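You operate a simulated robot arm through the tools that you are given. There is no shell and no other tool. Be economical: measure what you need, move in short steps, check, and stop when the job is done.

The job below is to be done with a simulated robot arm. You get a single attempt, and the scene is never put back.

## Task
Put things in order on the white table. At the end: the clear honey jar stands on top of the cream paper bundle; the brown polish pad stands where the white wax pad stood; the brown stopper from the white table stands on top of the grey battery; the white wax pad stands where the clear honey jar stood; whatever was shut is shut again. Leave all else as you found it, and nothing knocked over.

Only the result counts: the job must be done as asked and must still hold three seconds after the hand-in. Knocking over, shifting, dropping, spilling or breaking anything else fails it. A push-on lid holds only when it is set on centred and level and pressed home; a screw cap is set on level and turned clockwise until tight.

## Robot
A 7-joint arm with a two-finger parallel gripper, fixed in place. Base frame: the origin is at the foot of the arm, x ahead of it, y to its left, z up; the work surface is at about z = 0. Lengths are in m, angles in degrees, forces in N, time in s.
With the tool pointing down near the work surface it reaches from about 0.24 to 0.62 m from the base axis. Its first joint turns from -66.0 to 66.0 degrees. Payload 2.6 kg.
Tool frame: the origin (TCP) lies between the finger pads and is the grasp point; the fingertips stand 0.03 m ahead of it; z points along the fingers, y is the line along which they close. Largest opening 0.094 m; finger width 0.028, thickness 0.01; the body of the gripper, 0.05 by 0.096 m, starts 0.055 m behind the TCP.
Orientation is that of the tool frame in the base frame, as [roll, pitch, yaw] about the fixed x, y, z axes, in that order (R = Rz(yaw) Ry(pitch) Rx(roll)). With the fingers straight down and closing along the base's y, the tool's x points along the base's -x, its y along +y and its z along -z.

## Interface
- The arm moves only by the tool jog_arm. Its argument "rows" is a list of rows, each a list of 7 numbers: the shift along the base's x, y, z in units of 20 mm (1.0 is 20 mm), then the turn, a rotation vector about the base's x, y, z in units of 5 degrees (1.0 is 5 degrees), then the gripper command, from -1 (fully open) to 1 (shut), values between in proportion. In form: [[dx, dy, dz, ax, ay, az, claw], ...]. A call has 1 to 12 rows; each row shifts and turns the commanded pose from where the row before left it. A call with a number of a shift or a turn outside -1 to 1 is refused whole. A row lasts 0.2 s, in which the tool goes at most 0.05 m and 8.6 degrees; a call with a longer step from one row to the next is refused whole, and so is a gripper value outside its range. A pose out of reach is approached as far as the arm can. The call stops where the force on the tool passes 40 N (or 10 N more than at its start, if that is more) or the arm is blocked; 0.2 s more then pass. Each finger travels about 0.072 m/s and halts on what it meets, pressing with about 42 N; the grip force reading is that of the motor and also rises with nothing between the fingers. The clock runs only during rows and for 0.2 s after the last one: add rows that do not move to give the fingers time. The reply holds the time, the measured pose of the TCP, the force on the tool along the base axes, the opening and the grip force, in the units named above and with some noise, and new pictures: "show" is both (left out), scene, wrist or none.
- Cameras (640 x 400 px; columns grow to the right, rows downward): "scene" is fixed at [0.0281, 0.4304, 0.5558]; the picture's right is [-0.84, -0.55, 0.00], its down [-0.35, 0.54, -0.77] and it looks along [0.42, -0.64, -0.64] (base axes); focal length 258 px, centre (320, 200). "wrist" rides on the gripper at [0.076, 0.014, -0.103] in the tool frame; the picture's right is [-0.18, 0.98, 0.00], its down [-0.75, -0.14, -0.64] and it looks along [-0.63, -0.12, 0.77] (tool axes); focal length 243 px, centre (320, 200). There is no depth. A picture from a camera that has moved, and an enlarged one, comes with that camera's place and axes in the base frame and with its lens.
- enlarge(camera, box): a new picture of the part [left, top, right, bottom] of that camera's present view, enlarged. No time passes.
- close_job(): hands the job in; it is judged then, once.

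Work in short steps. Places have to be worked out from the pictures, the camera data and where the tool is seen: move nearer, look again, correct. Check each grasp and each placing, and mend what went wrong. You have 120 turns and 170 pictures in all, those below and enlarged ones among them. Open the gripper and draw the arm clear of the work before you hand the job in, unless the task says otherwise; then end with one line.

The tools are called after "Call:" as name(argument=value, ...) on one line, values as JSON. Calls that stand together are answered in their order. jog_arm: Moves the arm, as the interface text tells. Its arguments: {"type":"object","properties":{"rows":{"type":"array","items":{"type":"array","items":{"type":"number"}}},"show":{"type":"string","enum":["both","scene","wrist","none"]}},"required":["rows"]} The other tools are called the same way: enlarge (camera, box) takes an enlarged picture of a part of a camera's view; close_job () hands the job in.

At the start:

```text
time_s: 0.0
eef_pos: [0.3618, 0.0044, 0.3676]
orientation: [-180.0, 0.0, -180.0]
ft_force: [-0.2, -1.0, 0.4]
width: 0.0938
gripper_force: 0.2
```

scene: 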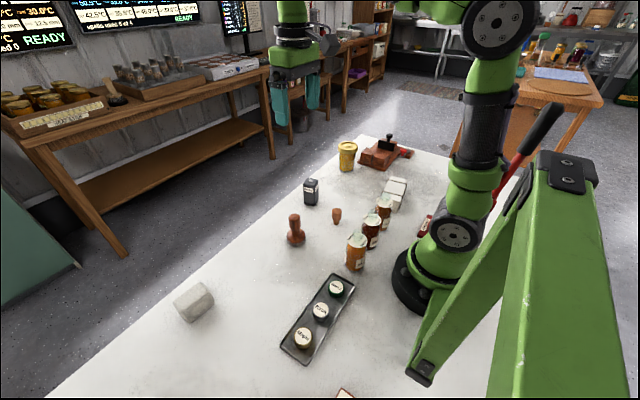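
wrist: 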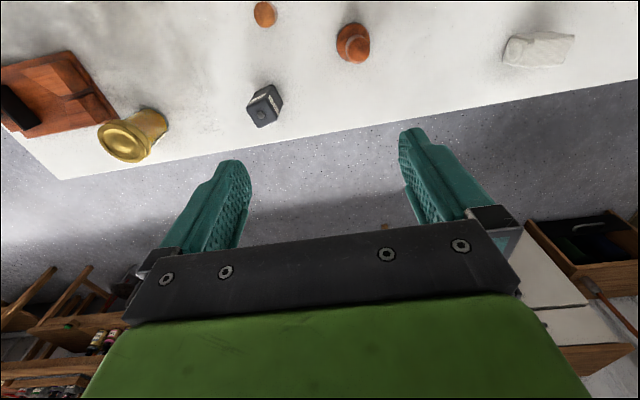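

I'll first look closer at the table objects to identify them.

Call:
enlarge(camera="scene", box=[260, 120, 460, 245])

Call:
enlarge(camera="scene", box=[260, 220, 420, 320])

Call:
enlarge(camera="scene", box=[160, 260, 384, 400])

```text
3.20 times, centred on (360, 182) of scene
camera zoom: at [0.0281, 0.4304, 0.5558], right [-0.84, -0.55, 0.0], down [-0.35, 0.54, -0.77], along [0.42, -0.64, -0.64], focal length 825 px, centre (192, 256)
```

zoom: 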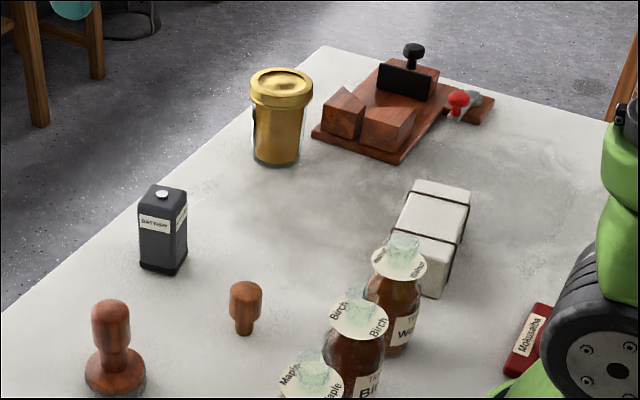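

```text
4.00 times, centred on (340, 270) of scene
camera zoom: at [0.0281, 0.4304, 0.5558], right [-0.84, -0.55, 0.0], down [-0.35, 0.54, -0.77], along [0.42, -0.64, -0.64], focal length 1032 px, centre (240, -80)
```

zoom: 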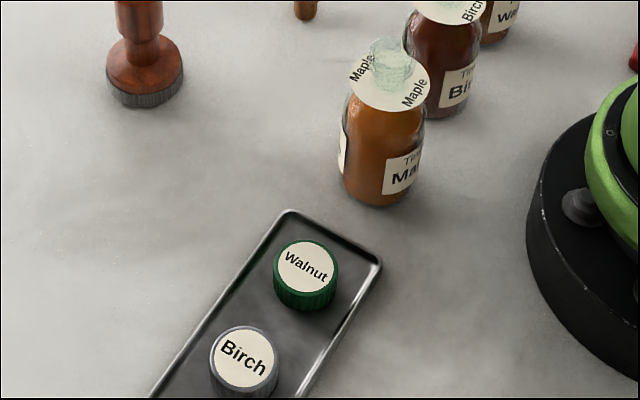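

```text
2.86 times, centred on (272, 330) of scene
camera zoom: at [0.0281, 0.4304, 0.5558], right [-0.84, -0.55, 0.0], down [-0.35, 0.54, -0.77], along [0.42, -0.64, -0.64], focal length 737 px, centre (457, -171)
```

zoom: 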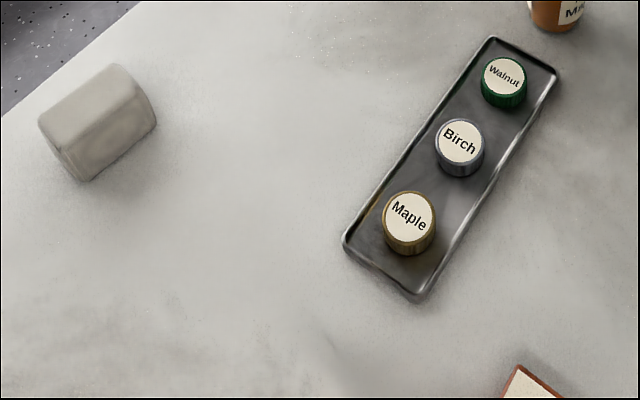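

Next I look at the wooden rig, the bundle and the items at the edges close up.

Call:
enlarge(camera="scene", box=[330, 130, 426, 190])

Call:
enlarge(camera="scene", box=[368, 170, 464, 230])

Call:
jog_arm(rows=[[-1, -1, 0, 0, 0, 1, -1], [-1, -1, 0, 0, 0, 1, -1], [-1, -1, 0, 0, 0, 1, -1], [-1, -1, 0, 0, 0, 1, -1], [0, -1, 0, 0, 0, 1, -1], [0, -1, 0, 0, 0, 1, -1]])

```text
6.67 times, centred on (378, 160) of scene
camera zoom: at [0.0281, 0.4304, 0.5558], right [-0.84, -0.55, 0.0], down [-0.35, 0.54, -0.77], along [0.42, -0.64, -0.64], focal length 1719 px, centre (-67, 467)
```

zoom: 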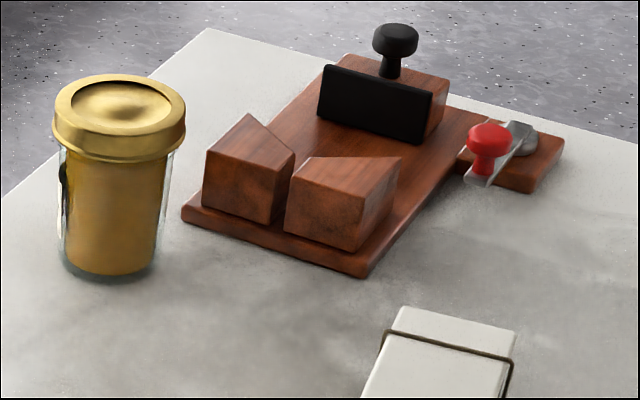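

```text
6.67 times, centred on (416, 200) of scene
camera zoom: at [0.0281, 0.4304, 0.5558], right [-0.84, -0.55, 0.0], down [-0.35, 0.54, -0.77], along [0.42, -0.64, -0.64], focal length 1719 px, centre (-320, 200)
```

zoom: 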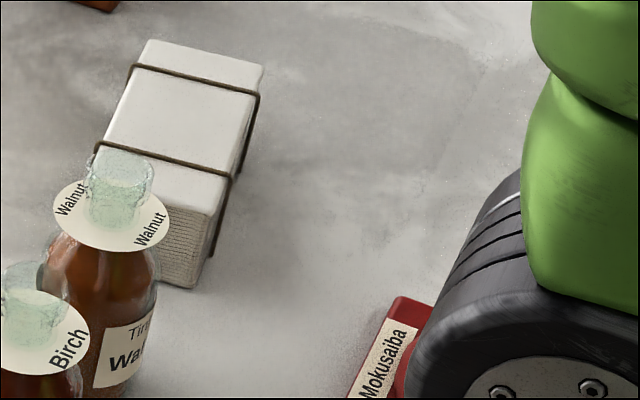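

```text
time_s: 1.4
eef_pos: [0.2813, -0.1161, 0.3681]
orientation: [-180.0, 0.0, -149.9]
ft_force: [0.4, 0.1, 0.3]
width: 0.0941
gripper_force: 0.1
camera wrist: at [0.207, -0.1413, 0.4715], right [-0.33, 0.94, 0.0], down [0.72, 0.26, 0.64], along [0.61, 0.21, -0.77], focal length 243 px, centre (320, 200)
```

scene: 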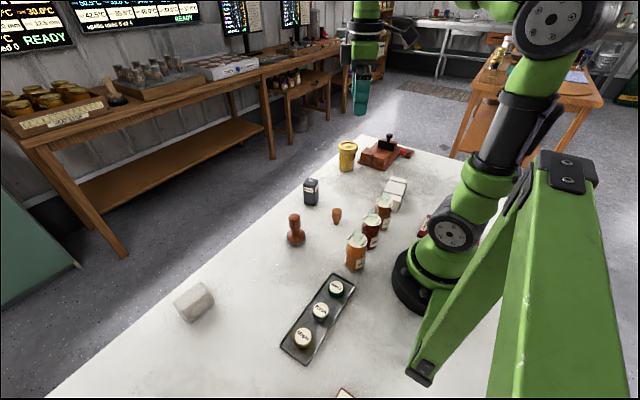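
wrist: 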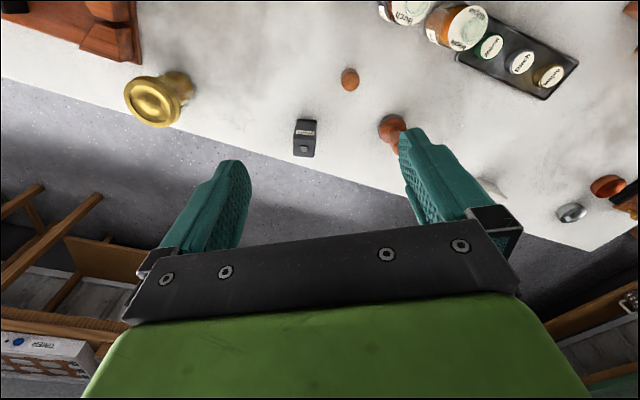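

There are more objects at the +y end of the table, outside the scene camera. I turn the wrist camera that way.

Call:
jog_arm(rows=[[0.5, 1, 0, 0, 0, 1, -1], [0.5, 1, 0, 0, 0, 1, -1], [0.5, 1, 0, 0, 0, 1, -1], [0.5, 1, 0, 0, 0, 1, -1], [0.5, 1, 0, 0, 0, 1, -1], [0, 1, 0, 0, 0, 1, -1], [0, 1, 0, 0, 0, 1, -1], [0, 1, 0, 0, 0, 1, -1], [0, 1, 0, 0, 0, 1, -1], [0, 1, 0, 0, 0, 1, -1], [0, 0, 0, 0, 0, 1, -1]], show="wrist")

```text
time_s: 3.8
eef_pos: [0.3308, 0.085, 0.3679]
orientation: [180.0, 0.1, -94.9]
ft_force: [0.3, 0.3, -0.2]
width: 0.0943
gripper_force: 0.0
camera wrist: at [0.3099, 0.0107, 0.4704], right [-0.96, 0.27, 0.0], down [0.2, 0.74, 0.64], along [0.17, 0.62, -0.77], focal length 243 px, centre (320, 200)
```

wrist: 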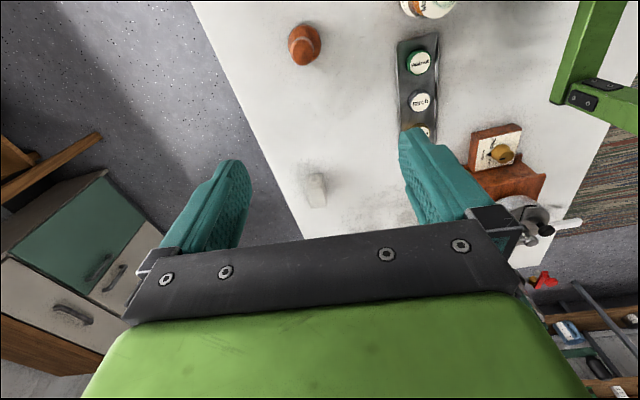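

Some items are hidden behind the gripper, so I move further to +y to see them.

Call:
jog_arm(rows=[[0, 1, 0, 0, 0, 0, -1], [0, 1, 0, 0, 0, 0, -1], [0, 1, 0, 0, 0, 0, -1], [0, 1, 0, 0, 0, 0, -1], [0, 1, 0, 0, 0, 0, -1], [-0.2, 1, 0, 0, 0, 0, -1], [-0.2, 1, 0, 0, 0, 0, -1], [-0.2, 1, 0, 0, 0, 0, -1], [-0.2, 1, 0, 0, 0, 0, -1], [0, 1, 0, 0, 0, 0, -1], [0, 1, 0, 0, 0, 0, -1], [0, 1, 0, 0, 0, 0, -1]], show="wrist")

```text
time_s: 6.4
eef_pos: [0.3145, 0.3241, 0.367]
orientation: [180.0, 0.1, -95.0]
ft_force: [-0.1, 0.3, -0.7]
width: 0.0941
gripper_force: 0.0
camera wrist: at [0.2926, 0.2504, 0.4701], right [-0.96, 0.27, 0.0], down [0.21, 0.74, 0.64], along [0.17, 0.62, -0.77], focal length 243 px, centre (320, 200)
```

wrist: 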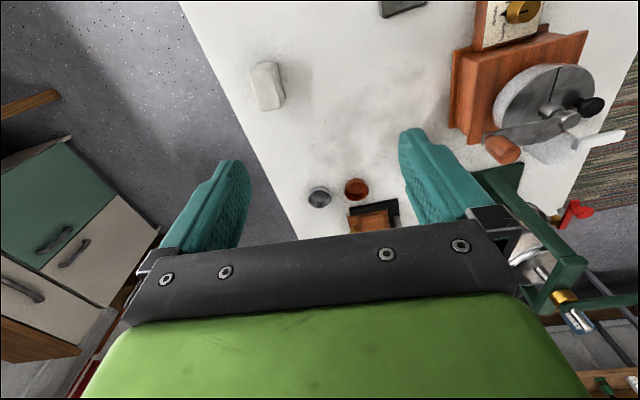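

Call:
enlarge(camera="wrist", box=[240, 40, 432, 160])

Call:
enlarge(camera="wrist", box=[280, 150, 424, 240])

Call:
enlarge(camera="wrist", box=[440, 0, 640, 125])

```text
3.33 times, centred on (336, 100) of wrist
camera zoom: at [0.2926, 0.2504, 0.4701], right [-0.96, 0.27, 0.0], down [0.21, 0.74, 0.64], along [0.17, 0.62, -0.77], focal length 809 px, centre (267, 533)
```

zoom: 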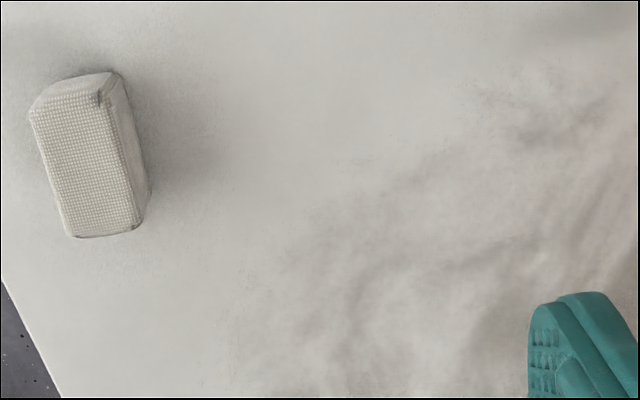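

```text
4.44 times, centred on (352, 195) of wrist
camera zoom: at [0.2926, 0.2504, 0.4701], right [-0.96, 0.27, 0.0], down [0.21, 0.74, 0.64], along [0.17, 0.62, -0.77], focal length 1078 px, centre (178, 222)
```

zoom: 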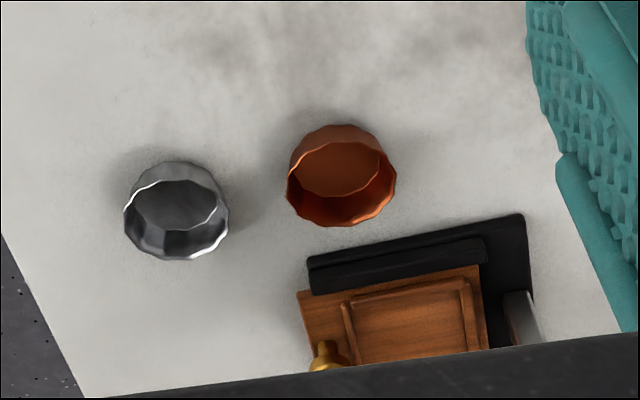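

```text
3.20 times, centred on (540, 62) of wrist
camera zoom: at [0.2926, 0.2504, 0.4701], right [-0.96, 0.27, 0.0], down [0.21, 0.74, 0.64], along [0.17, 0.62, -0.77], focal length 776 px, centre (-384, 640)
```

zoom: 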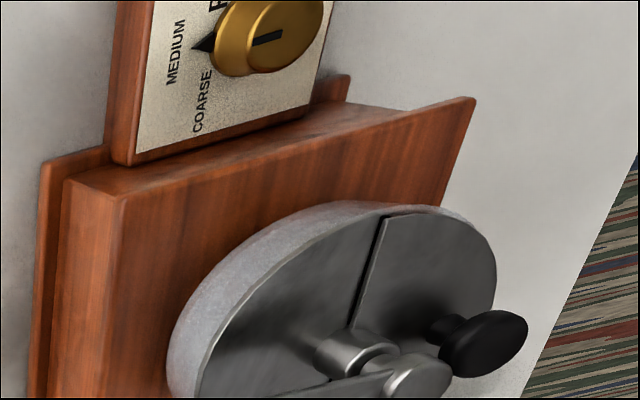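

The wax pad is the white fabric block. The box with the gold knob at the far end is partly hidden, so I tilt the tool to see it and the area by the grinder.

Call:
jog_arm(rows=[[0, 0, 0, 1, 0, 0, -1], [0, 0, 0, 1, 0, 0, -1], [0, 0, 0, 1, 0, 0, -1], [0, 0, 0, 1, 0, 0, -1], [0, 0, 0, 1, 0, 0, -1], [0, 0, 0, 0, 0, 0, -1]], show="wrist")

```text
time_s: 7.8
eef_pos: [0.3151, 0.3252, 0.3677]
orientation: [177.7, 25.0, -95.4]
ft_force: [0.1, 0.0, -1.1]
width: 0.0938
gripper_force: 0.0
camera wrist: at [0.2936, 0.2143, 0.4291], right [-0.96, 0.24, 0.11], down [0.21, 0.4, 0.89], along [0.17, 0.89, -0.43], focal length 243 px, centre (320, 200)
```

wrist: 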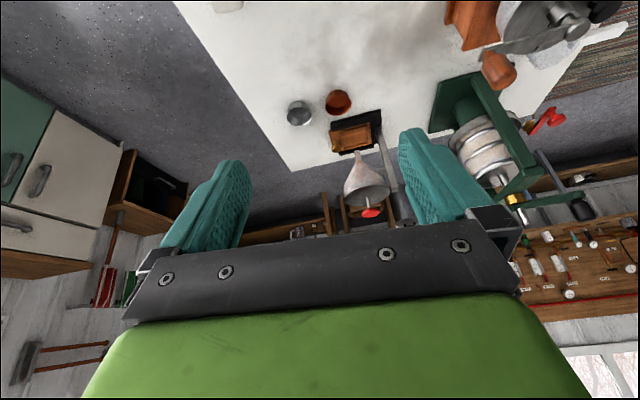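

Call:
enlarge(camera="wrist", box=[270, 80, 414, 170])

Call:
enlarge(camera="wrist", box=[310, 130, 438, 210])

Call:
enlarge(camera="wrist", box=[420, 0, 640, 140])

```text
4.44 times, centred on (342, 125) of wrist
camera zoom: at [0.2936, 0.2143, 0.4291], right [-0.96, 0.24, 0.11], down [0.21, 0.4, 0.89], along [0.17, 0.89, -0.43], focal length 1078 px, centre (222, 533)
```

zoom: 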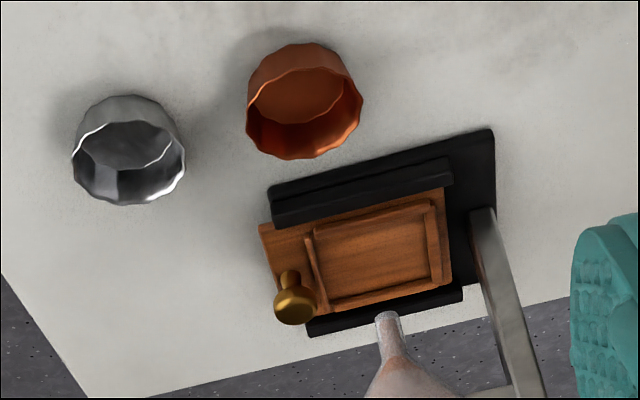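

```text
5.00 times, centred on (374, 170) of wrist
camera zoom: at [0.2936, 0.2143, 0.4291], right [-0.96, 0.24, 0.11], down [0.21, 0.4, 0.89], along [0.17, 0.89, -0.43], focal length 1213 px, centre (50, 350)
```

zoom: 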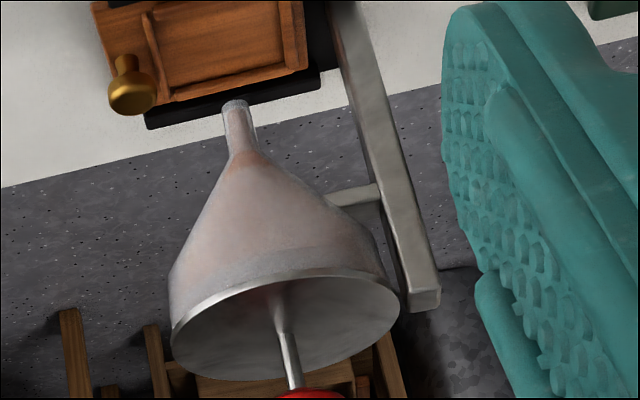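

```text
2.86 times, centred on (530, 70) of wrist
camera zoom: at [0.2936, 0.2143, 0.4291], right [-0.96, 0.24, 0.11], down [0.21, 0.4, 0.89], along [0.17, 0.89, -0.43], focal length 693 px, centre (-280, 571)
```

zoom: 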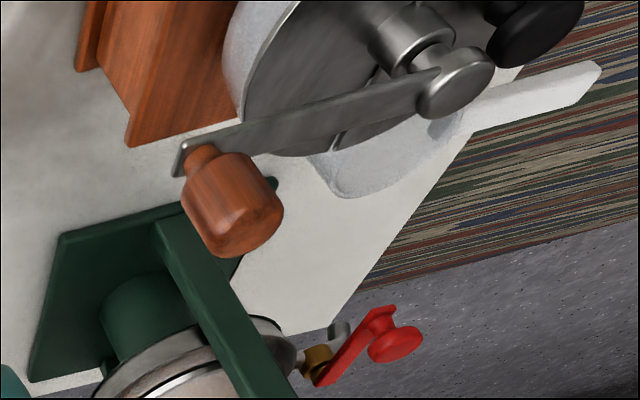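

No brown pad here so far. I look at the -y end of the table next.

Call:
jog_arm(rows=[[0, -1, 0, -1, 0, -1, -1], [0, -1, 0, -1, 0, -1, -1], [0, -1, 0, -1, 0, -1, -1], [0, -1, 0, -1, 0, -1, -1], [0, -1, 0, -1, 0, -1, -1], [0, -1, 0, 0, 0, -1, -1], [0, -1, 0, 0, 0, -1, -1], [0, -1, 0, 0, 0, -1, -1], [0, -1, 0, 0, 0, -1, -1], [0, -1, 0, 0, 0, -1, -1], [0, -1, 0, 0, 0, -1, -1], [0, -1, 0, 0, 0, -1, -1]], show="none")

Call:
jog_arm(rows=[[0, -1, 0, 0, 0, -1, -1], [0, -1, 0, 0, 0, -1, -1], [0, -1, 0, 0, 0, -1, -1], [0, -1, 0, 0, 0, -1, -1], [0, -1, 0, 0, 0, -1, -1], [0, -1, 0, 0, 0, -1, -1], [0, -1, 0, 0, 0, -1, -1], [0, -1, 0, 0, 0, -1, -1], [0, -1, 0, 0, 0, -1, -1], [0, -1, 0, 0, 0, -1, -1], [0, -1, 0, 0, 0, -1, -1], [0, 0, 0, 0, 0, -1, -1]], show="wrist")

```text
time_s: 10.4
eef_pos: [0.3152, 0.0849, 0.3661]
orientation: [-174.8, 1.2, -154.3]
ft_force: [0.6, 1.1, -0.2]
width: 0.094
gripper_force: 0.1
```

```text
time_s: 13.0
eef_pos: [0.3159, -0.1359, 0.3676]
orientation: [-174.8, 1.3, 145.7]
ft_force: [0.7, 0.5, 0.0]
width: 0.094
gripper_force: 0.0
camera wrist: at [0.2637, -0.0714, 0.4675], right [0.7, 0.7, -0.09], down [0.56, -0.48, 0.67], along [0.43, -0.52, -0.74], focal length 243 px, centre (320, 200)
```

wrist: 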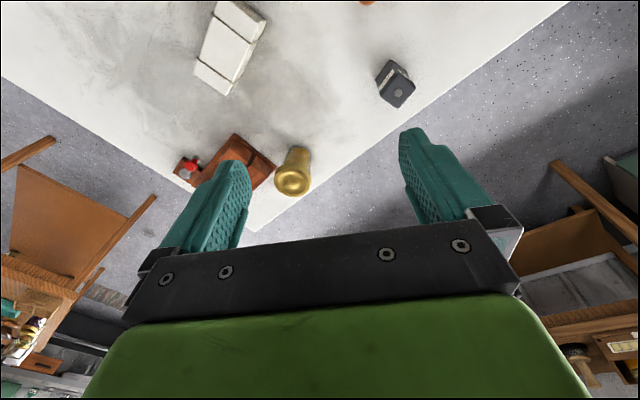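

The board is behind a finger, so I move further to -y and rotate to look at it and at the table corner near the base.

Call:
jog_arm(rows=[[0, -1, 0, 0, 0, -1, -1], [0, -1, 0, 0, 0, -1, -1], [0, -1, 0, 0, 0, -1, -1], [0, -1, 0, 0, 0, -1, -1], [0, -1, 0, 0, 0, -1, -1], [0, -1, 0, 0, 0, -1, -1], [0, 0, 0, 0, 0, -1, -1], [0, 0, 0, 0, 0, -1, -1]], show="wrist")

```text
time_s: 14.8
eef_pos: [0.3138, -0.2542, 0.3678]
orientation: [-174.8, 1.2, 105.7]
ft_force: [0.3, 0.0, -0.2]
width: 0.094
gripper_force: 0.0
camera wrist: at [0.3159, -0.1726, 0.4675], right [0.99, 0.09, -0.09], down [0.12, -0.73, 0.67], along [-0.01, -0.67, -0.74], focal length 243 px, centre (320, 200)
```

wrist: 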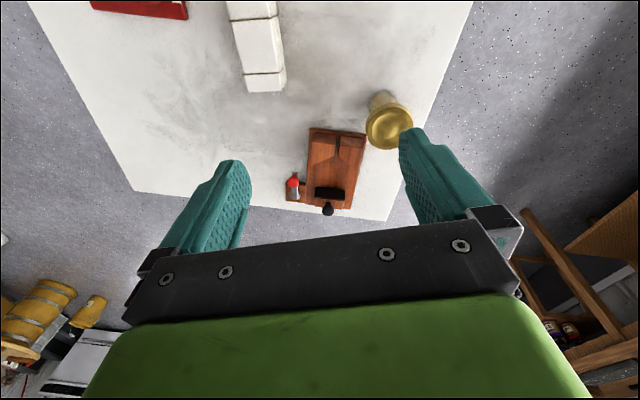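

Call:
enlarge(camera="wrist", box=[270, 80, 430, 220])

Call:
enlarge(camera="wrist", box=[60, 0, 300, 130])

```text
2.86 times, centred on (350, 150) of wrist
camera zoom: at [0.3159, -0.1726, 0.4675], right [0.99, 0.09, -0.09], down [0.12, -0.73, 0.67], along [-0.01, -0.67, -0.74], focal length 693 px, centre (234, 343)
```

zoom: 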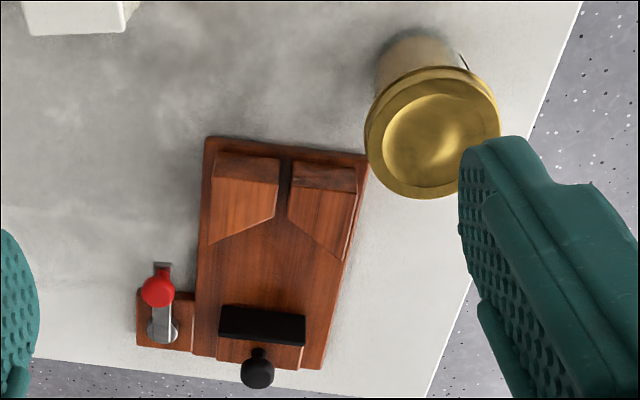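

```text
2.67 times, centred on (180, 65) of wrist
camera zoom: at [0.3159, -0.1726, 0.4675], right [0.99, 0.09, -0.09], down [0.12, -0.73, 0.67], along [-0.01, -0.67, -0.74], focal length 647 px, centre (693, 560)
```

zoom: 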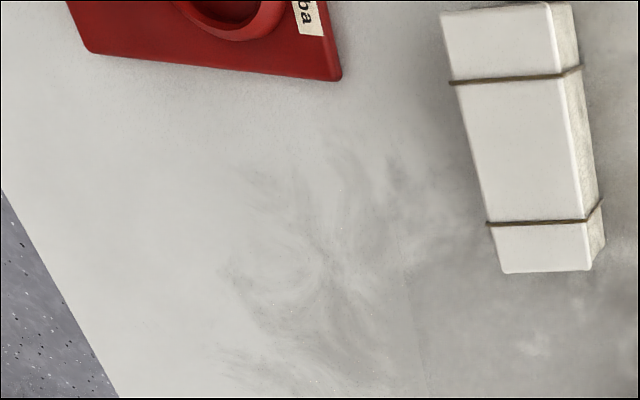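

Now the stamp-like object and the small stopper: I bring the camera over them.

Call:
enlarge(camera="scene", box=[270, 170, 366, 260])

Call:
jog_arm(rows=[[-0.7, 1, 0, 0.3, 0, 1, -1], [-0.7, 1, 0, 0.3, 0, 1, -1], [-0.7, 1, 0, 0.2, 0, 1, -1], [-0.7, 1, 0, 0, 0, 1, -1], [-0.7, 1, 0, 0, 0, 1, -1], [0, 1, 0, 0, 0, 1, -1], [0, 1, 0, 0, 0, 1, -1], [0, 1, 0, 0, 0, 1, -1], [0, 1, 0, 0, 0, 1, -1], [0, 1, 0, 0, 0, 1, -1], [0, 1, 0, 0, 0, 1, -1], [0, 1, 0, 0, 0, 1, -1]], show="wrist")

```text
4.44 times, centred on (318, 215) of scene
camera zoom: at [0.0281, 0.4304, 0.5558], right [-0.84, -0.55, 0.0], down [-0.35, 0.54, -0.77], along [0.42, -0.64, -0.64], focal length 1146 px, centre (329, 133)
```

zoom: 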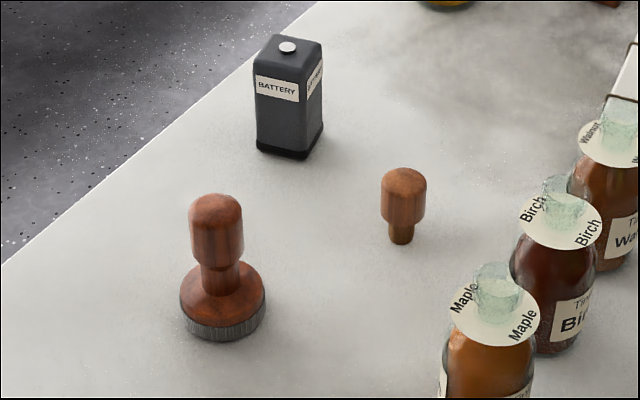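

```text
time_s: 17.4
eef_pos: [0.2461, -0.0143, 0.3662]
orientation: [-176.3, -2.4, 166.0]
ft_force: [0.0, 0.8, -0.3]
width: 0.094
gripper_force: 0.1
camera wrist: at [0.1811, 0.0243, 0.4709], right [0.41, 0.91, -0.07], down [0.73, -0.29, 0.62], along [0.54, -0.31, -0.78], focal length 243 px, centre (320, 200)
```

wrist: 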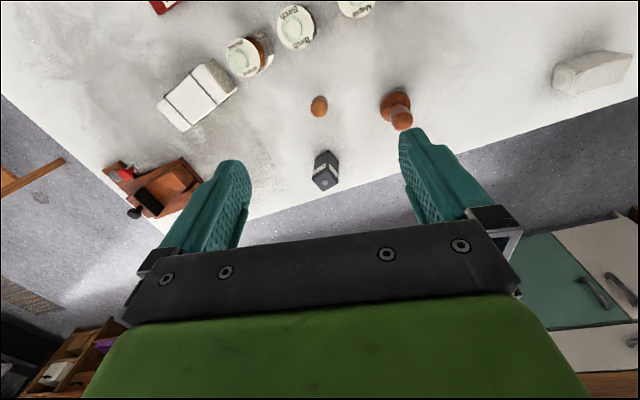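

The brown knob with the ribbed base must be the polish pad. I estimate the stopper at about (0.29,-0.06), the battery (0.41,-0.107), the polish pad (0.35,0.06) and the honey jar (0.407,-0.344). I level the tool and descend for better views.

Call:
jog_arm(rows=[[0.0, -0.8, -1, 0.3, -0.32, 0.7, -1], [0.0, -0.8, -1, 0.3, -0.32, 0.7, -1], [0.0, -0.8, -1, 0, 0, 0.7, -1], [0, -0.7, -1, 0, 0, 0.7, -1], [0, 0, -1, 0, 0, 0, -1], [0, 0, 0, 0, 0, 0, -1]], show="wrist")

```text
time_s: 18.8
eef_pos: [0.2452, -0.0778, 0.2672]
orientation: [-179.8, 0.1, 179.8]
ft_force: [-0.4, 0.0, 0.0]
width: 0.0941
gripper_force: 0.0
camera wrist: at [0.1685, -0.0628, 0.37], right [0.18, 0.98, 0.0], down [0.75, -0.14, 0.64], along [0.63, -0.12, -0.77], focal length 243 px, centre (320, 200)
```

wrist: 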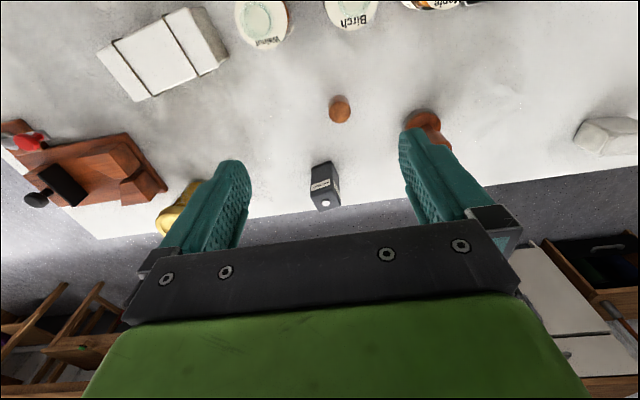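

Call:
enlarge(camera="wrist", box=[290, 80, 450, 215])

Call:
enlarge(camera="wrist", box=[90, 0, 290, 110])

```text
2.96 times, centred on (370, 148) of wrist
camera zoom: at [0.1685, -0.0628, 0.37], right [0.18, 0.98, 0.0], down [0.75, -0.14, 0.64], along [0.63, -0.12, -0.77], focal length 719 px, centre (172, 356)
```

zoom: 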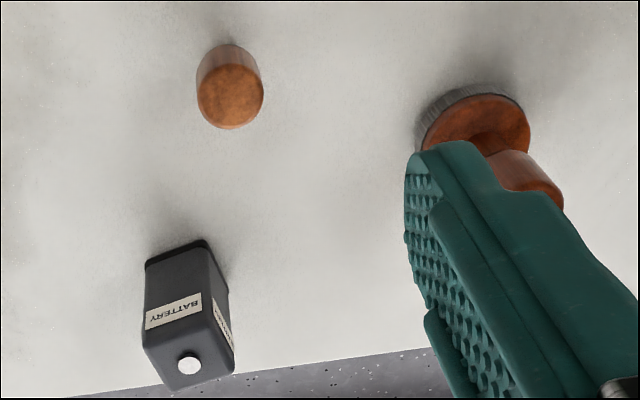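

```text
3.20 times, centred on (190, 55) of wrist
camera zoom: at [0.1685, -0.0628, 0.37], right [0.18, 0.98, 0.0], down [0.75, -0.14, 0.64], along [0.63, -0.12, -0.77], focal length 776 px, centre (736, 664)
```

zoom: 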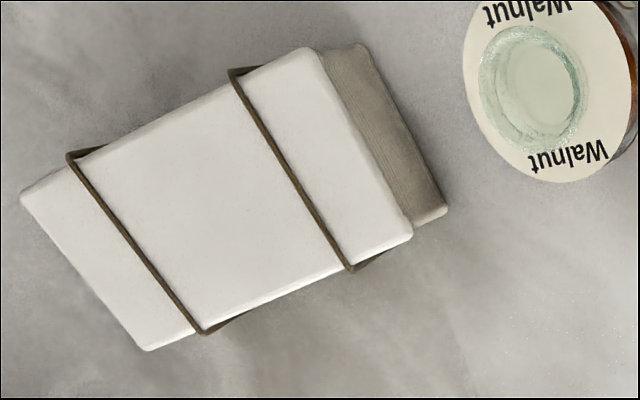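

Stopper is about (0.288,-0.059) with top at about 0.053. I move above it and look again.

Call:
jog_arm(rows=[[0.54, 0.24, -1, 0, 0, 0, -1], [0.54, 0.24, -1, 0, 0, 0, -1], [0.54, 0.24, -1, 0, 0, 0, -1], [0.54, 0.24, -1, 0, 0, 0, -1], [0, 0, -1, 0, 0, 0, -1], [0, 0, -1, 0, 0, 0, -1], [0, 0, -1, 0, 0, 0, -1], [0, 0, 0, 0, 0, 0, -1]], show="wrist")

```text
time_s: 20.6
eef_pos: [0.289, -0.0577, 0.1273]
orientation: [-179.9, 0.1, 179.9]
ft_force: [-0.6, 0.0, -0.2]
width: 0.0942
gripper_force: 0.0
camera wrist: at [0.212, -0.0426, 0.2296], right [0.19, 0.98, 0.0], down [0.75, -0.14, 0.64], along [0.63, -0.12, -0.77], focal length 243 px, centre (320, 200)
```

wrist: 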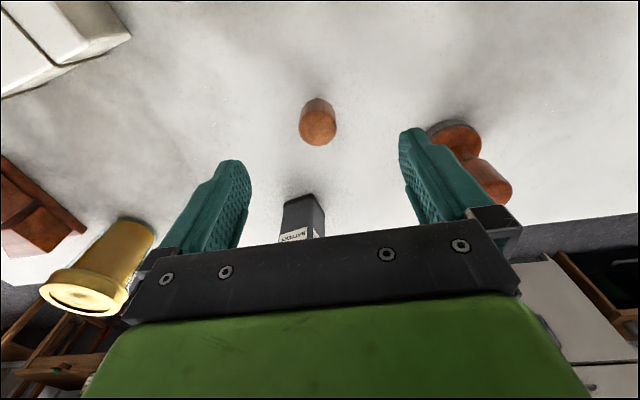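

The stopper top projects to about (0.286,-0.058), nearly below the TCP. I descend and grip.

Call:
jog_arm(rows=[[-0.15, 0, -1, 0, 0, 0, -1], [0, 0, -1, 0, 0, 0, -1], [0, 0, -1, 0, 0, 0, -1], [0, 0, -1, 0, 0, 0, -1], [0, 0, -0.46, 0, 0, 0, -1], [0, 0, 0, 0, 0, 0, -1]], show="wrist")

```text
time_s: 22.0
eef_pos: [0.2861, -0.058, 0.0384]
orientation: [-179.9, 0.1, 179.9]
ft_force: [0.1, 0.1, 0.4]
width: 0.0942
gripper_force: 0.0
camera wrist: at [0.2093, -0.0425, 0.1406], right [0.19, 0.98, 0.0], down [0.75, -0.14, 0.64], along [0.63, -0.12, -0.77], focal length 243 px, centre (320, 200)
```

wrist: 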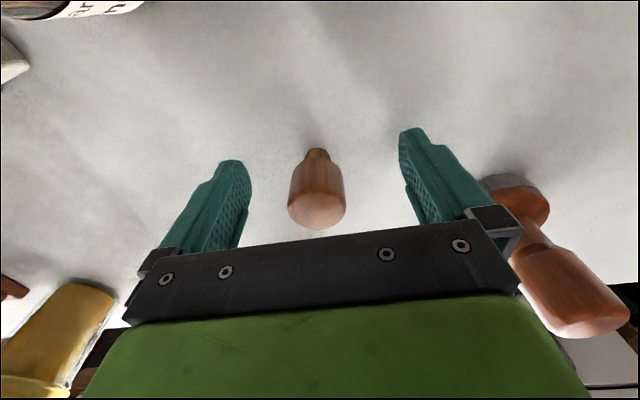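

Centred. Close the gripper, then lift.

Call:
jog_arm(rows=[[0, 0, 0, 0, 0, 0, 1], [0, 0, 0, 0, 0, 0, 1], [0, 0, 0, 0, 0, 0, 1], [0, 0, 0, 0, 0, 0, 1], [0, 0, 0, 0, 0, 0, 1]], show="none")

Call:
jog_arm(rows=[[0, 0, 1, 0, 0, 0, 1], [0, 0, 1, 0, 0, 0, 1], [0, 0, 1, 0, 0, 0, 1], [0, 0, 1, 0, 0, 0, 1], [0, 0, 1, 0, 0, 0, 1], [0, 0, 1, 0, 0, 0, 1], [0, 0, 1, 0, 0, 0, 1], [0, 0, 0, 0, 0, 0, 1]], show="both")

```text
time_s: 23.2
eef_pos: [0.2862, -0.0575, 0.0378]
orientation: [-179.9, 0.1, 179.9]
ft_force: [-0.7, -0.2, -0.1]
width: 0.0282
gripper_force: 42.1
```

```text
time_s: 25.0
eef_pos: [0.2848, -0.0593, 0.1779]
orientation: [-179.9, 0.2, -180.0]
ft_force: [-0.1, 0.5, -0.8]
width: 0.0278
gripper_force: 41.7
camera wrist: at [0.2073, -0.0441, 0.2814], right [0.18, 0.98, 0.0], down [0.75, -0.14, 0.64], along [0.63, -0.12, -0.77], focal length 243 px, centre (320, 200)
```

scene: 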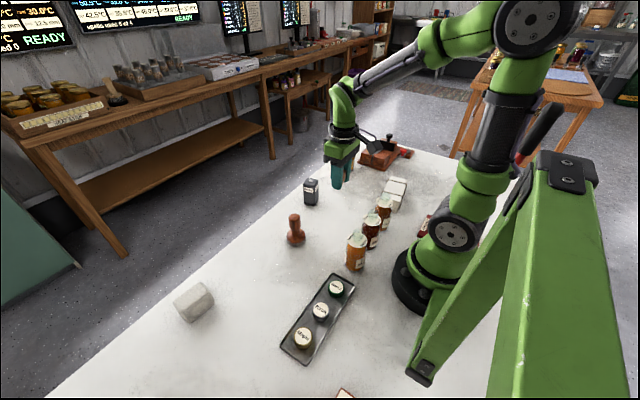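
wrist: 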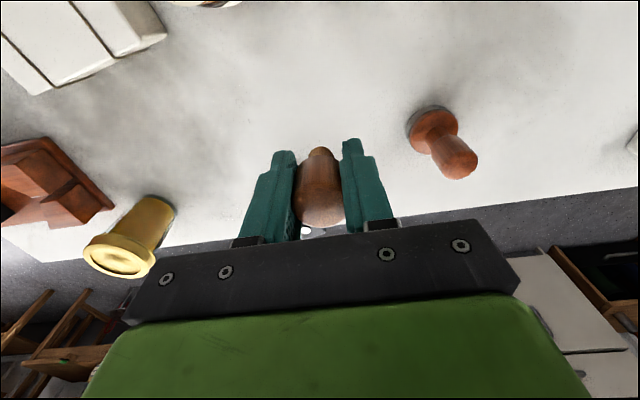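

Held (width 0.028). I move over the battery, staying high, and look.

Call:
jog_arm(rows=[[0, 0, 1, 0, 0, 0, 1], [1, -0.32, 0, 0, 0, 0, 1], [1, -0.32, 0, 0, 0, 0, 1], [1, -0.32, 0, 0, 0, 0, 1], [1, -0.32, 0, 0, 0, 0, 1], [1, -0.32, 0, 0, 0, 0, 1], [1, -0.32, 0, 0, 0, 0, 1], [0, 0, 0, 0, 0, 0, 1]], show="both")

Call:
enlarge(camera="wrist", box=[260, 90, 380, 240])

Call:
enlarge(camera="scene", box=[270, 130, 366, 220])

```text
time_s: 26.8
eef_pos: [0.4071, -0.0978, 0.1977]
orientation: [-180.0, 0.1, 179.9]
ft_force: [0.6, 0.2, 0.2]
width: 0.0279
gripper_force: 42.2
camera wrist: at [0.3295, -0.0824, 0.3012], right [0.18, 0.98, 0.0], down [0.75, -0.14, 0.64], along [0.63, -0.12, -0.77], focal length 243 px, centre (320, 200)
```

scene: 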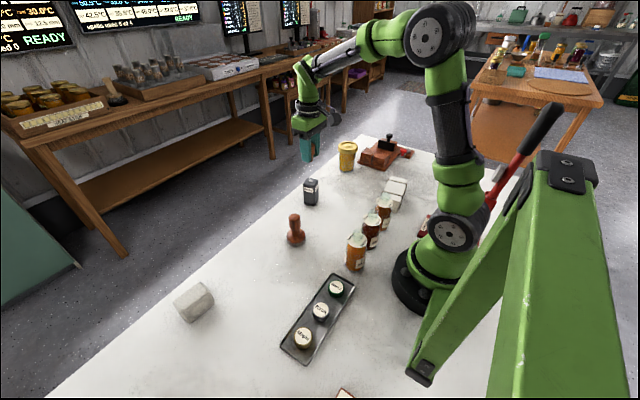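
wrist: 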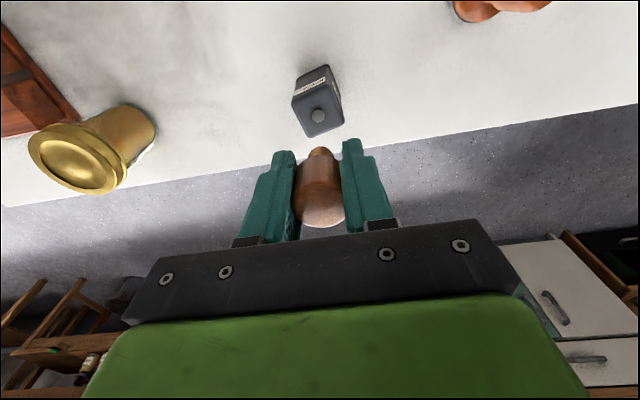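

```text
2.67 times, centred on (320, 165) of wrist
camera zoom: at [0.3295, -0.0824, 0.3012], right [0.18, 0.98, 0.0], down [0.75, -0.14, 0.64], along [0.63, -0.12, -0.77], focal length 647 px, centre (320, 293)
```

zoom: 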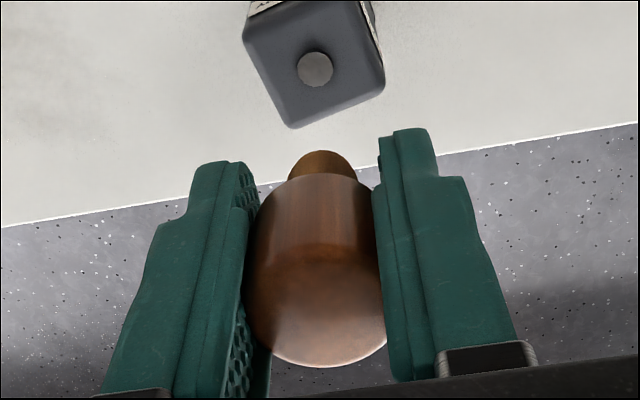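

```text
4.44 times, centred on (318, 175) of scene
camera zoom: at [0.0281, 0.4304, 0.5558], right [-0.84, -0.55, 0.0], down [-0.35, 0.54, -0.77], along [0.42, -0.64, -0.64], focal length 1146 px, centre (329, 311)
```

zoom: 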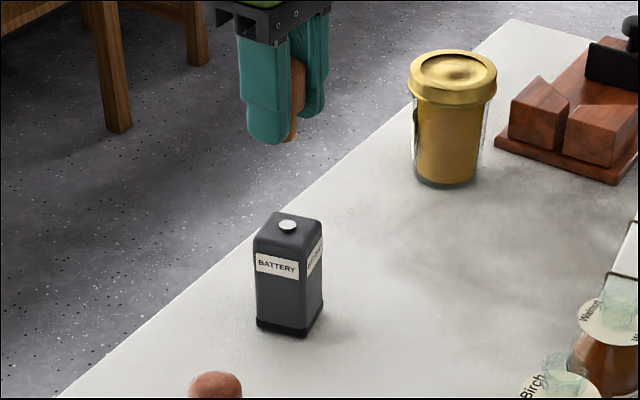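

Two wrist views intersect at terminal ≈ (0.410,-0.099,0.083). I adjust and lower to just above it.

Call:
jog_arm(rows=[[0.15, -0.05, -1, 0, 0, 0, 1], [0, 0, -1, 0, 0, 0, 1], [0, 0, -1, 0, 0, 0, 1], [0, 0, 0, 0, 0, 0, 1]], show="none")

Call:
enlarge(camera="wrist", box=[260, 90, 380, 240])

Call:
enlarge(camera="scene", box=[280, 150, 344, 220])

```text
time_s: 27.8
eef_pos: [0.4073, -0.0981, 0.1383]
orientation: [-179.9, 0.2, 179.9]
ft_force: [-1.0, 0.2, -0.9]
width: 0.0279
gripper_force: 42.1
```

```text
2.67 times, centred on (320, 165) of wrist
camera zoom: at [0.3312, -0.083, 0.2408], right [0.19, 0.98, 0.0], down [0.75, -0.14, 0.64], along [0.63, -0.12, -0.77], focal length 647 px, centre (320, 293)
```

zoom: 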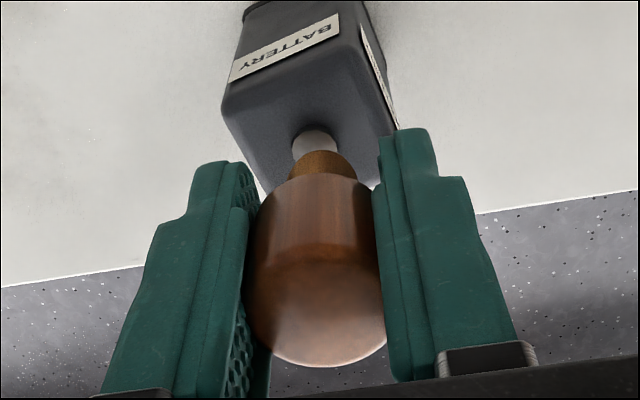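

```text
5.71 times, centred on (312, 185) of scene
camera zoom: at [0.0281, 0.4304, 0.5558], right [-0.84, -0.55, 0.0], down [-0.35, 0.54, -0.77], along [0.42, -0.64, -0.64], focal length 1474 px, centre (366, 286)
```

zoom: 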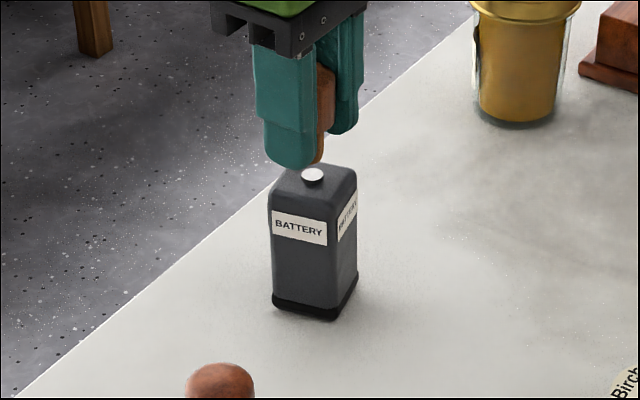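

Terminal appears about 1 mm toward -y of the foot and 1.5 mm ahead. I correct and descend in small steps.

Call:
jog_arm(rows=[[0.08, -0.05, -0.2, 0, 0, 0, 1], [0, 0, -0.2, 0, 0, 0, 1], [0, 0, 0, 0, 0, 0, 1]], show="none")

Call:
enlarge(camera="wrist", box=[260, 90, 380, 240])

Call:
enlarge(camera="scene", box=[280, 150, 344, 220])

```text
time_s: 28.6
eef_pos: [0.4099, -0.0992, 0.1294]
orientation: [-179.9, 0.1, -180.0]
ft_force: [-0.7, -0.8, 0.0]
width: 0.028
gripper_force: 41.9
```

```text
2.67 times, centred on (320, 165) of wrist
camera zoom: at [0.3333, -0.0839, 0.2332], right [0.19, 0.98, 0.0], down [0.75, -0.14, 0.64], along [0.63, -0.12, -0.77], focal length 647 px, centre (320, 293)
```

zoom: 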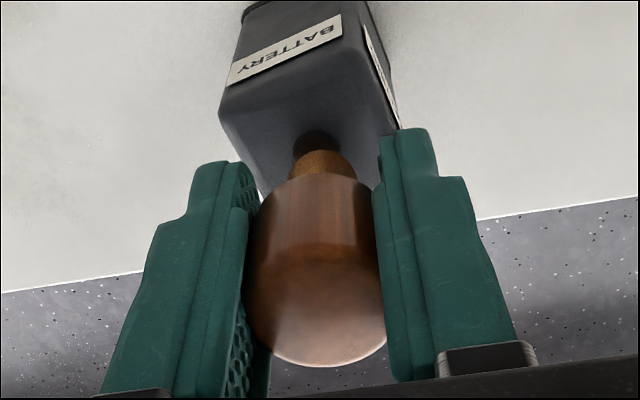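

```text
5.71 times, centred on (312, 185) of scene
camera zoom: at [0.0281, 0.4304, 0.5558], right [-0.84, -0.55, 0.0], down [-0.35, 0.54, -0.77], along [0.42, -0.64, -0.64], focal length 1474 px, centre (366, 286)
```

zoom: 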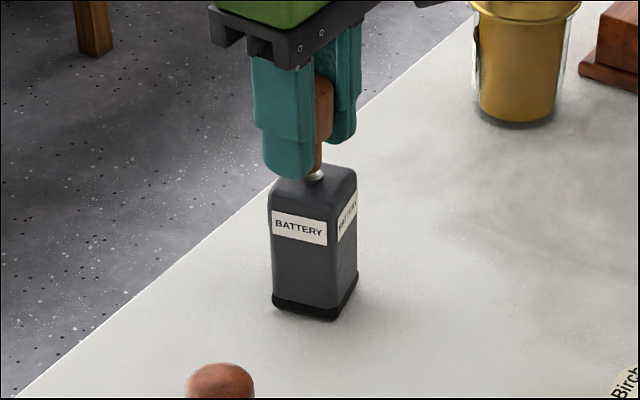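

Still a small gap. I nudge 0.6 mm to -y and keep lowering gently while watching the force.

Call:
jog_arm(rows=[[0, -0.04, -0.1, 0, 0, 0, 1], [0, 0, -0.1, 0, 0, 0, 1], [0, 0, 0, 0, 0, 0, 1]], show="none")

Call:
enlarge(camera="scene", box=[296, 160, 328, 195])

Call:
enlarge(camera="wrist", box=[290, 110, 350, 180])

```text
time_s: 29.4
eef_pos: [0.4096, -0.1011, 0.1261]
orientation: [-179.9, 0.1, 179.8]
ft_force: [0.4, -0.8, -0.3]
width: 0.0279
gripper_force: 42.0
```

```text
11.43 times, centred on (312, 178) of scene
camera zoom: at [0.0281, 0.4304, 0.5558], right [-0.84, -0.55, 0.0], down [-0.35, 0.54, -0.77], along [0.42, -0.64, -0.64], focal length 2947 px, centre (411, 457)
```

zoom: 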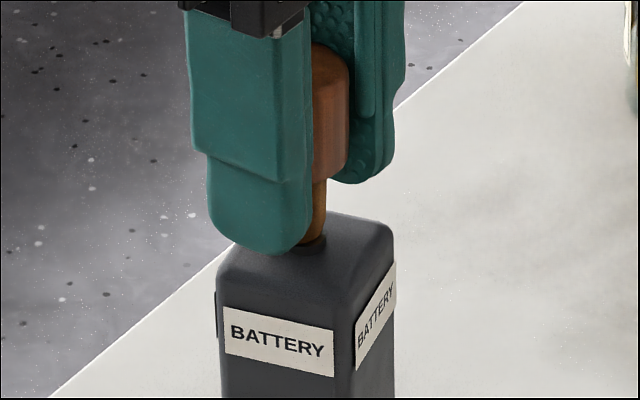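

```text
5.71 times, centred on (320, 145) of wrist
camera zoom: at [0.3335, -0.085, 0.2295], right [0.19, 0.98, 0.0], down [0.75, -0.14, 0.64], along [0.63, -0.12, -0.77], focal length 1386 px, centre (320, 514)
```

zoom: 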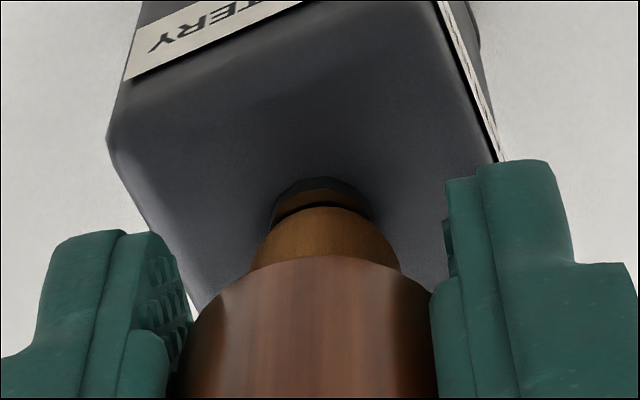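

Close to contact. I lower 1 mm at a time until the force responds.

Call:
jog_arm(rows=[[0, 0, -0.06, 0, 0, 0, 1], [0, 0, 0, 0, 0, 0, 1]], show="none")

Call:
jog_arm(rows=[[0, 0, -0.06, 0, 0, 0, 1], [0, 0, 0, 0, 0, 0, 1]], show="none")

Call:
enlarge(camera="wrist", box=[290, 110, 350, 180])

```text
time_s: 30.0
eef_pos: [0.4087, -0.0991, 0.1251]
orientation: [-179.8, 0.0, 179.8]
ft_force: [-0.3, 0.3, -0.7]
width: 0.0279
gripper_force: 41.5
```

```text
time_s: 30.6
eef_pos: [0.4087, -0.1001, 0.1231]
orientation: [-179.8, 0.1, 179.8]
ft_force: [-0.3, -0.3, 0.0]
width: 0.0279
gripper_force: 41.9
```

```text
5.71 times, centred on (320, 145) of wrist
camera zoom: at [0.3331, -0.0846, 0.2269], right [0.19, 0.98, 0.0], down [0.75, -0.14, 0.64], along [0.63, -0.12, -0.77], focal length 1386 px, centre (320, 514)
```

zoom: 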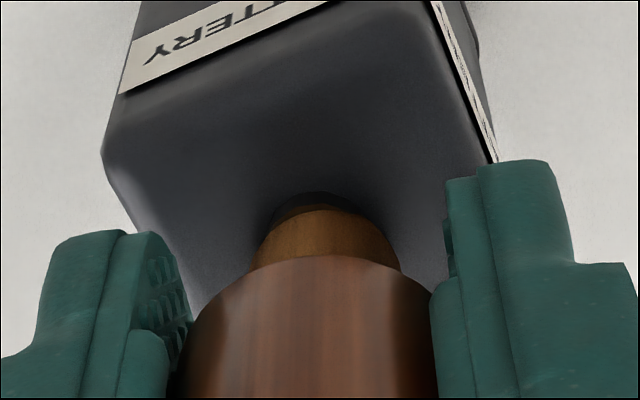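

Call:
jog_arm(rows=[[0, -0.02, -0.06, 0, 0, 0, 1], [0, 0, 0, 0, 0, 0, 1]], show="none")

Call:
jog_arm(rows=[[0, 0, -0.06, 0, 0, 0, 1], [0, 0, 0, 0, 0, 0, 1]], show="none")

Call:
enlarge(camera="wrist", box=[290, 110, 350, 180])

```text
time_s: 31.2
eef_pos: [0.41, -0.1002, 0.1228]
orientation: [-179.9, 0.0, 180.0]
ft_force: [0.5, 0.8, -0.8]
width: 0.0282
gripper_force: 41.6
```

```text
time_s: 31.8
eef_pos: [0.4097, -0.0999, 0.1226]
orientation: [-179.9, 0.1, 179.9]
ft_force: [-0.5, 0.9, 9.5]
width: 0.0278
gripper_force: 41.8
```

```text
5.71 times, centred on (320, 145) of wrist
camera zoom: at [0.3335, -0.0852, 0.2254], right [0.19, 0.98, 0.0], down [0.75, -0.14, 0.65], along [0.63, -0.12, -0.76], focal length 1386 px, centre (320, 514)
```

zoom: 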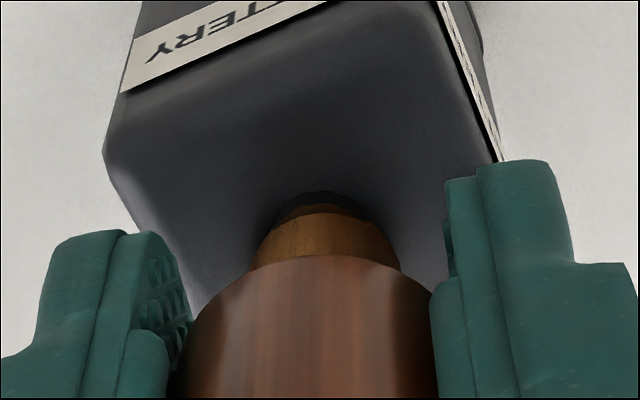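

Contact (9.5 N); terminal top ≈ 0.085, foot over it. I ease off slightly and open gently.

Call:
jog_arm(rows=[[0, 0, 0.03, 0, 0, 0, 1], [0, 0, 0, 0, 0, 0, 0.35], [0, 0, 0, 0, 0, 0, 0.2], [0, 0, 0, 0, 0, 0, 0], [0, 0, 0, 0, 0, 0, -0.3]], show="wrist")

Call:
enlarge(camera="scene", box=[290, 150, 338, 210])

```text
time_s: 33.0
eef_pos: [0.4101, -0.0999, 0.1215]
orientation: [-180.0, 0.0, 180.0]
ft_force: [0.5, -0.2, -0.6]
width: 0.061
gripper_force: 0.0
camera wrist: at [0.3328, -0.0849, 0.2251], right [0.19, 0.98, 0.0], down [0.75, -0.14, 0.64], along [0.63, -0.12, -0.77], focal length 243 px, centre (320, 200)
```

wrist: 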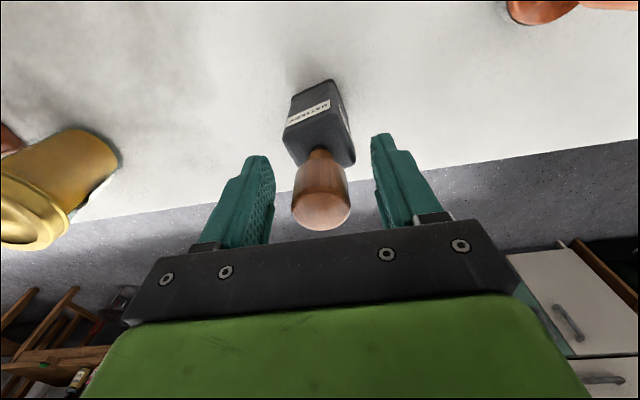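

```text
6.67 times, centred on (314, 180) of scene
camera zoom: at [0.0281, 0.4304, 0.5558], right [-0.84, -0.55, 0.0], down [-0.35, 0.54, -0.77], along [0.42, -0.64, -0.64], focal length 1719 px, centre (360, 333)
```

zoom: 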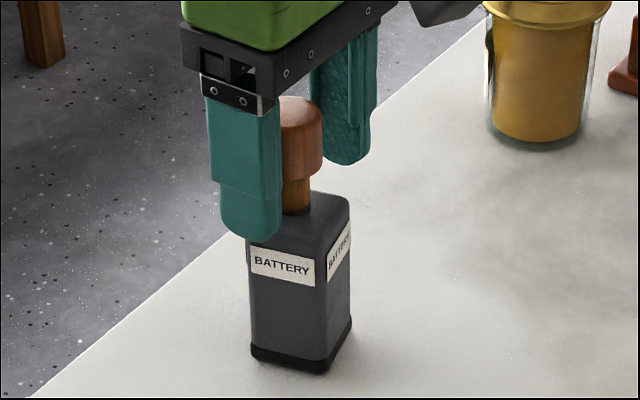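

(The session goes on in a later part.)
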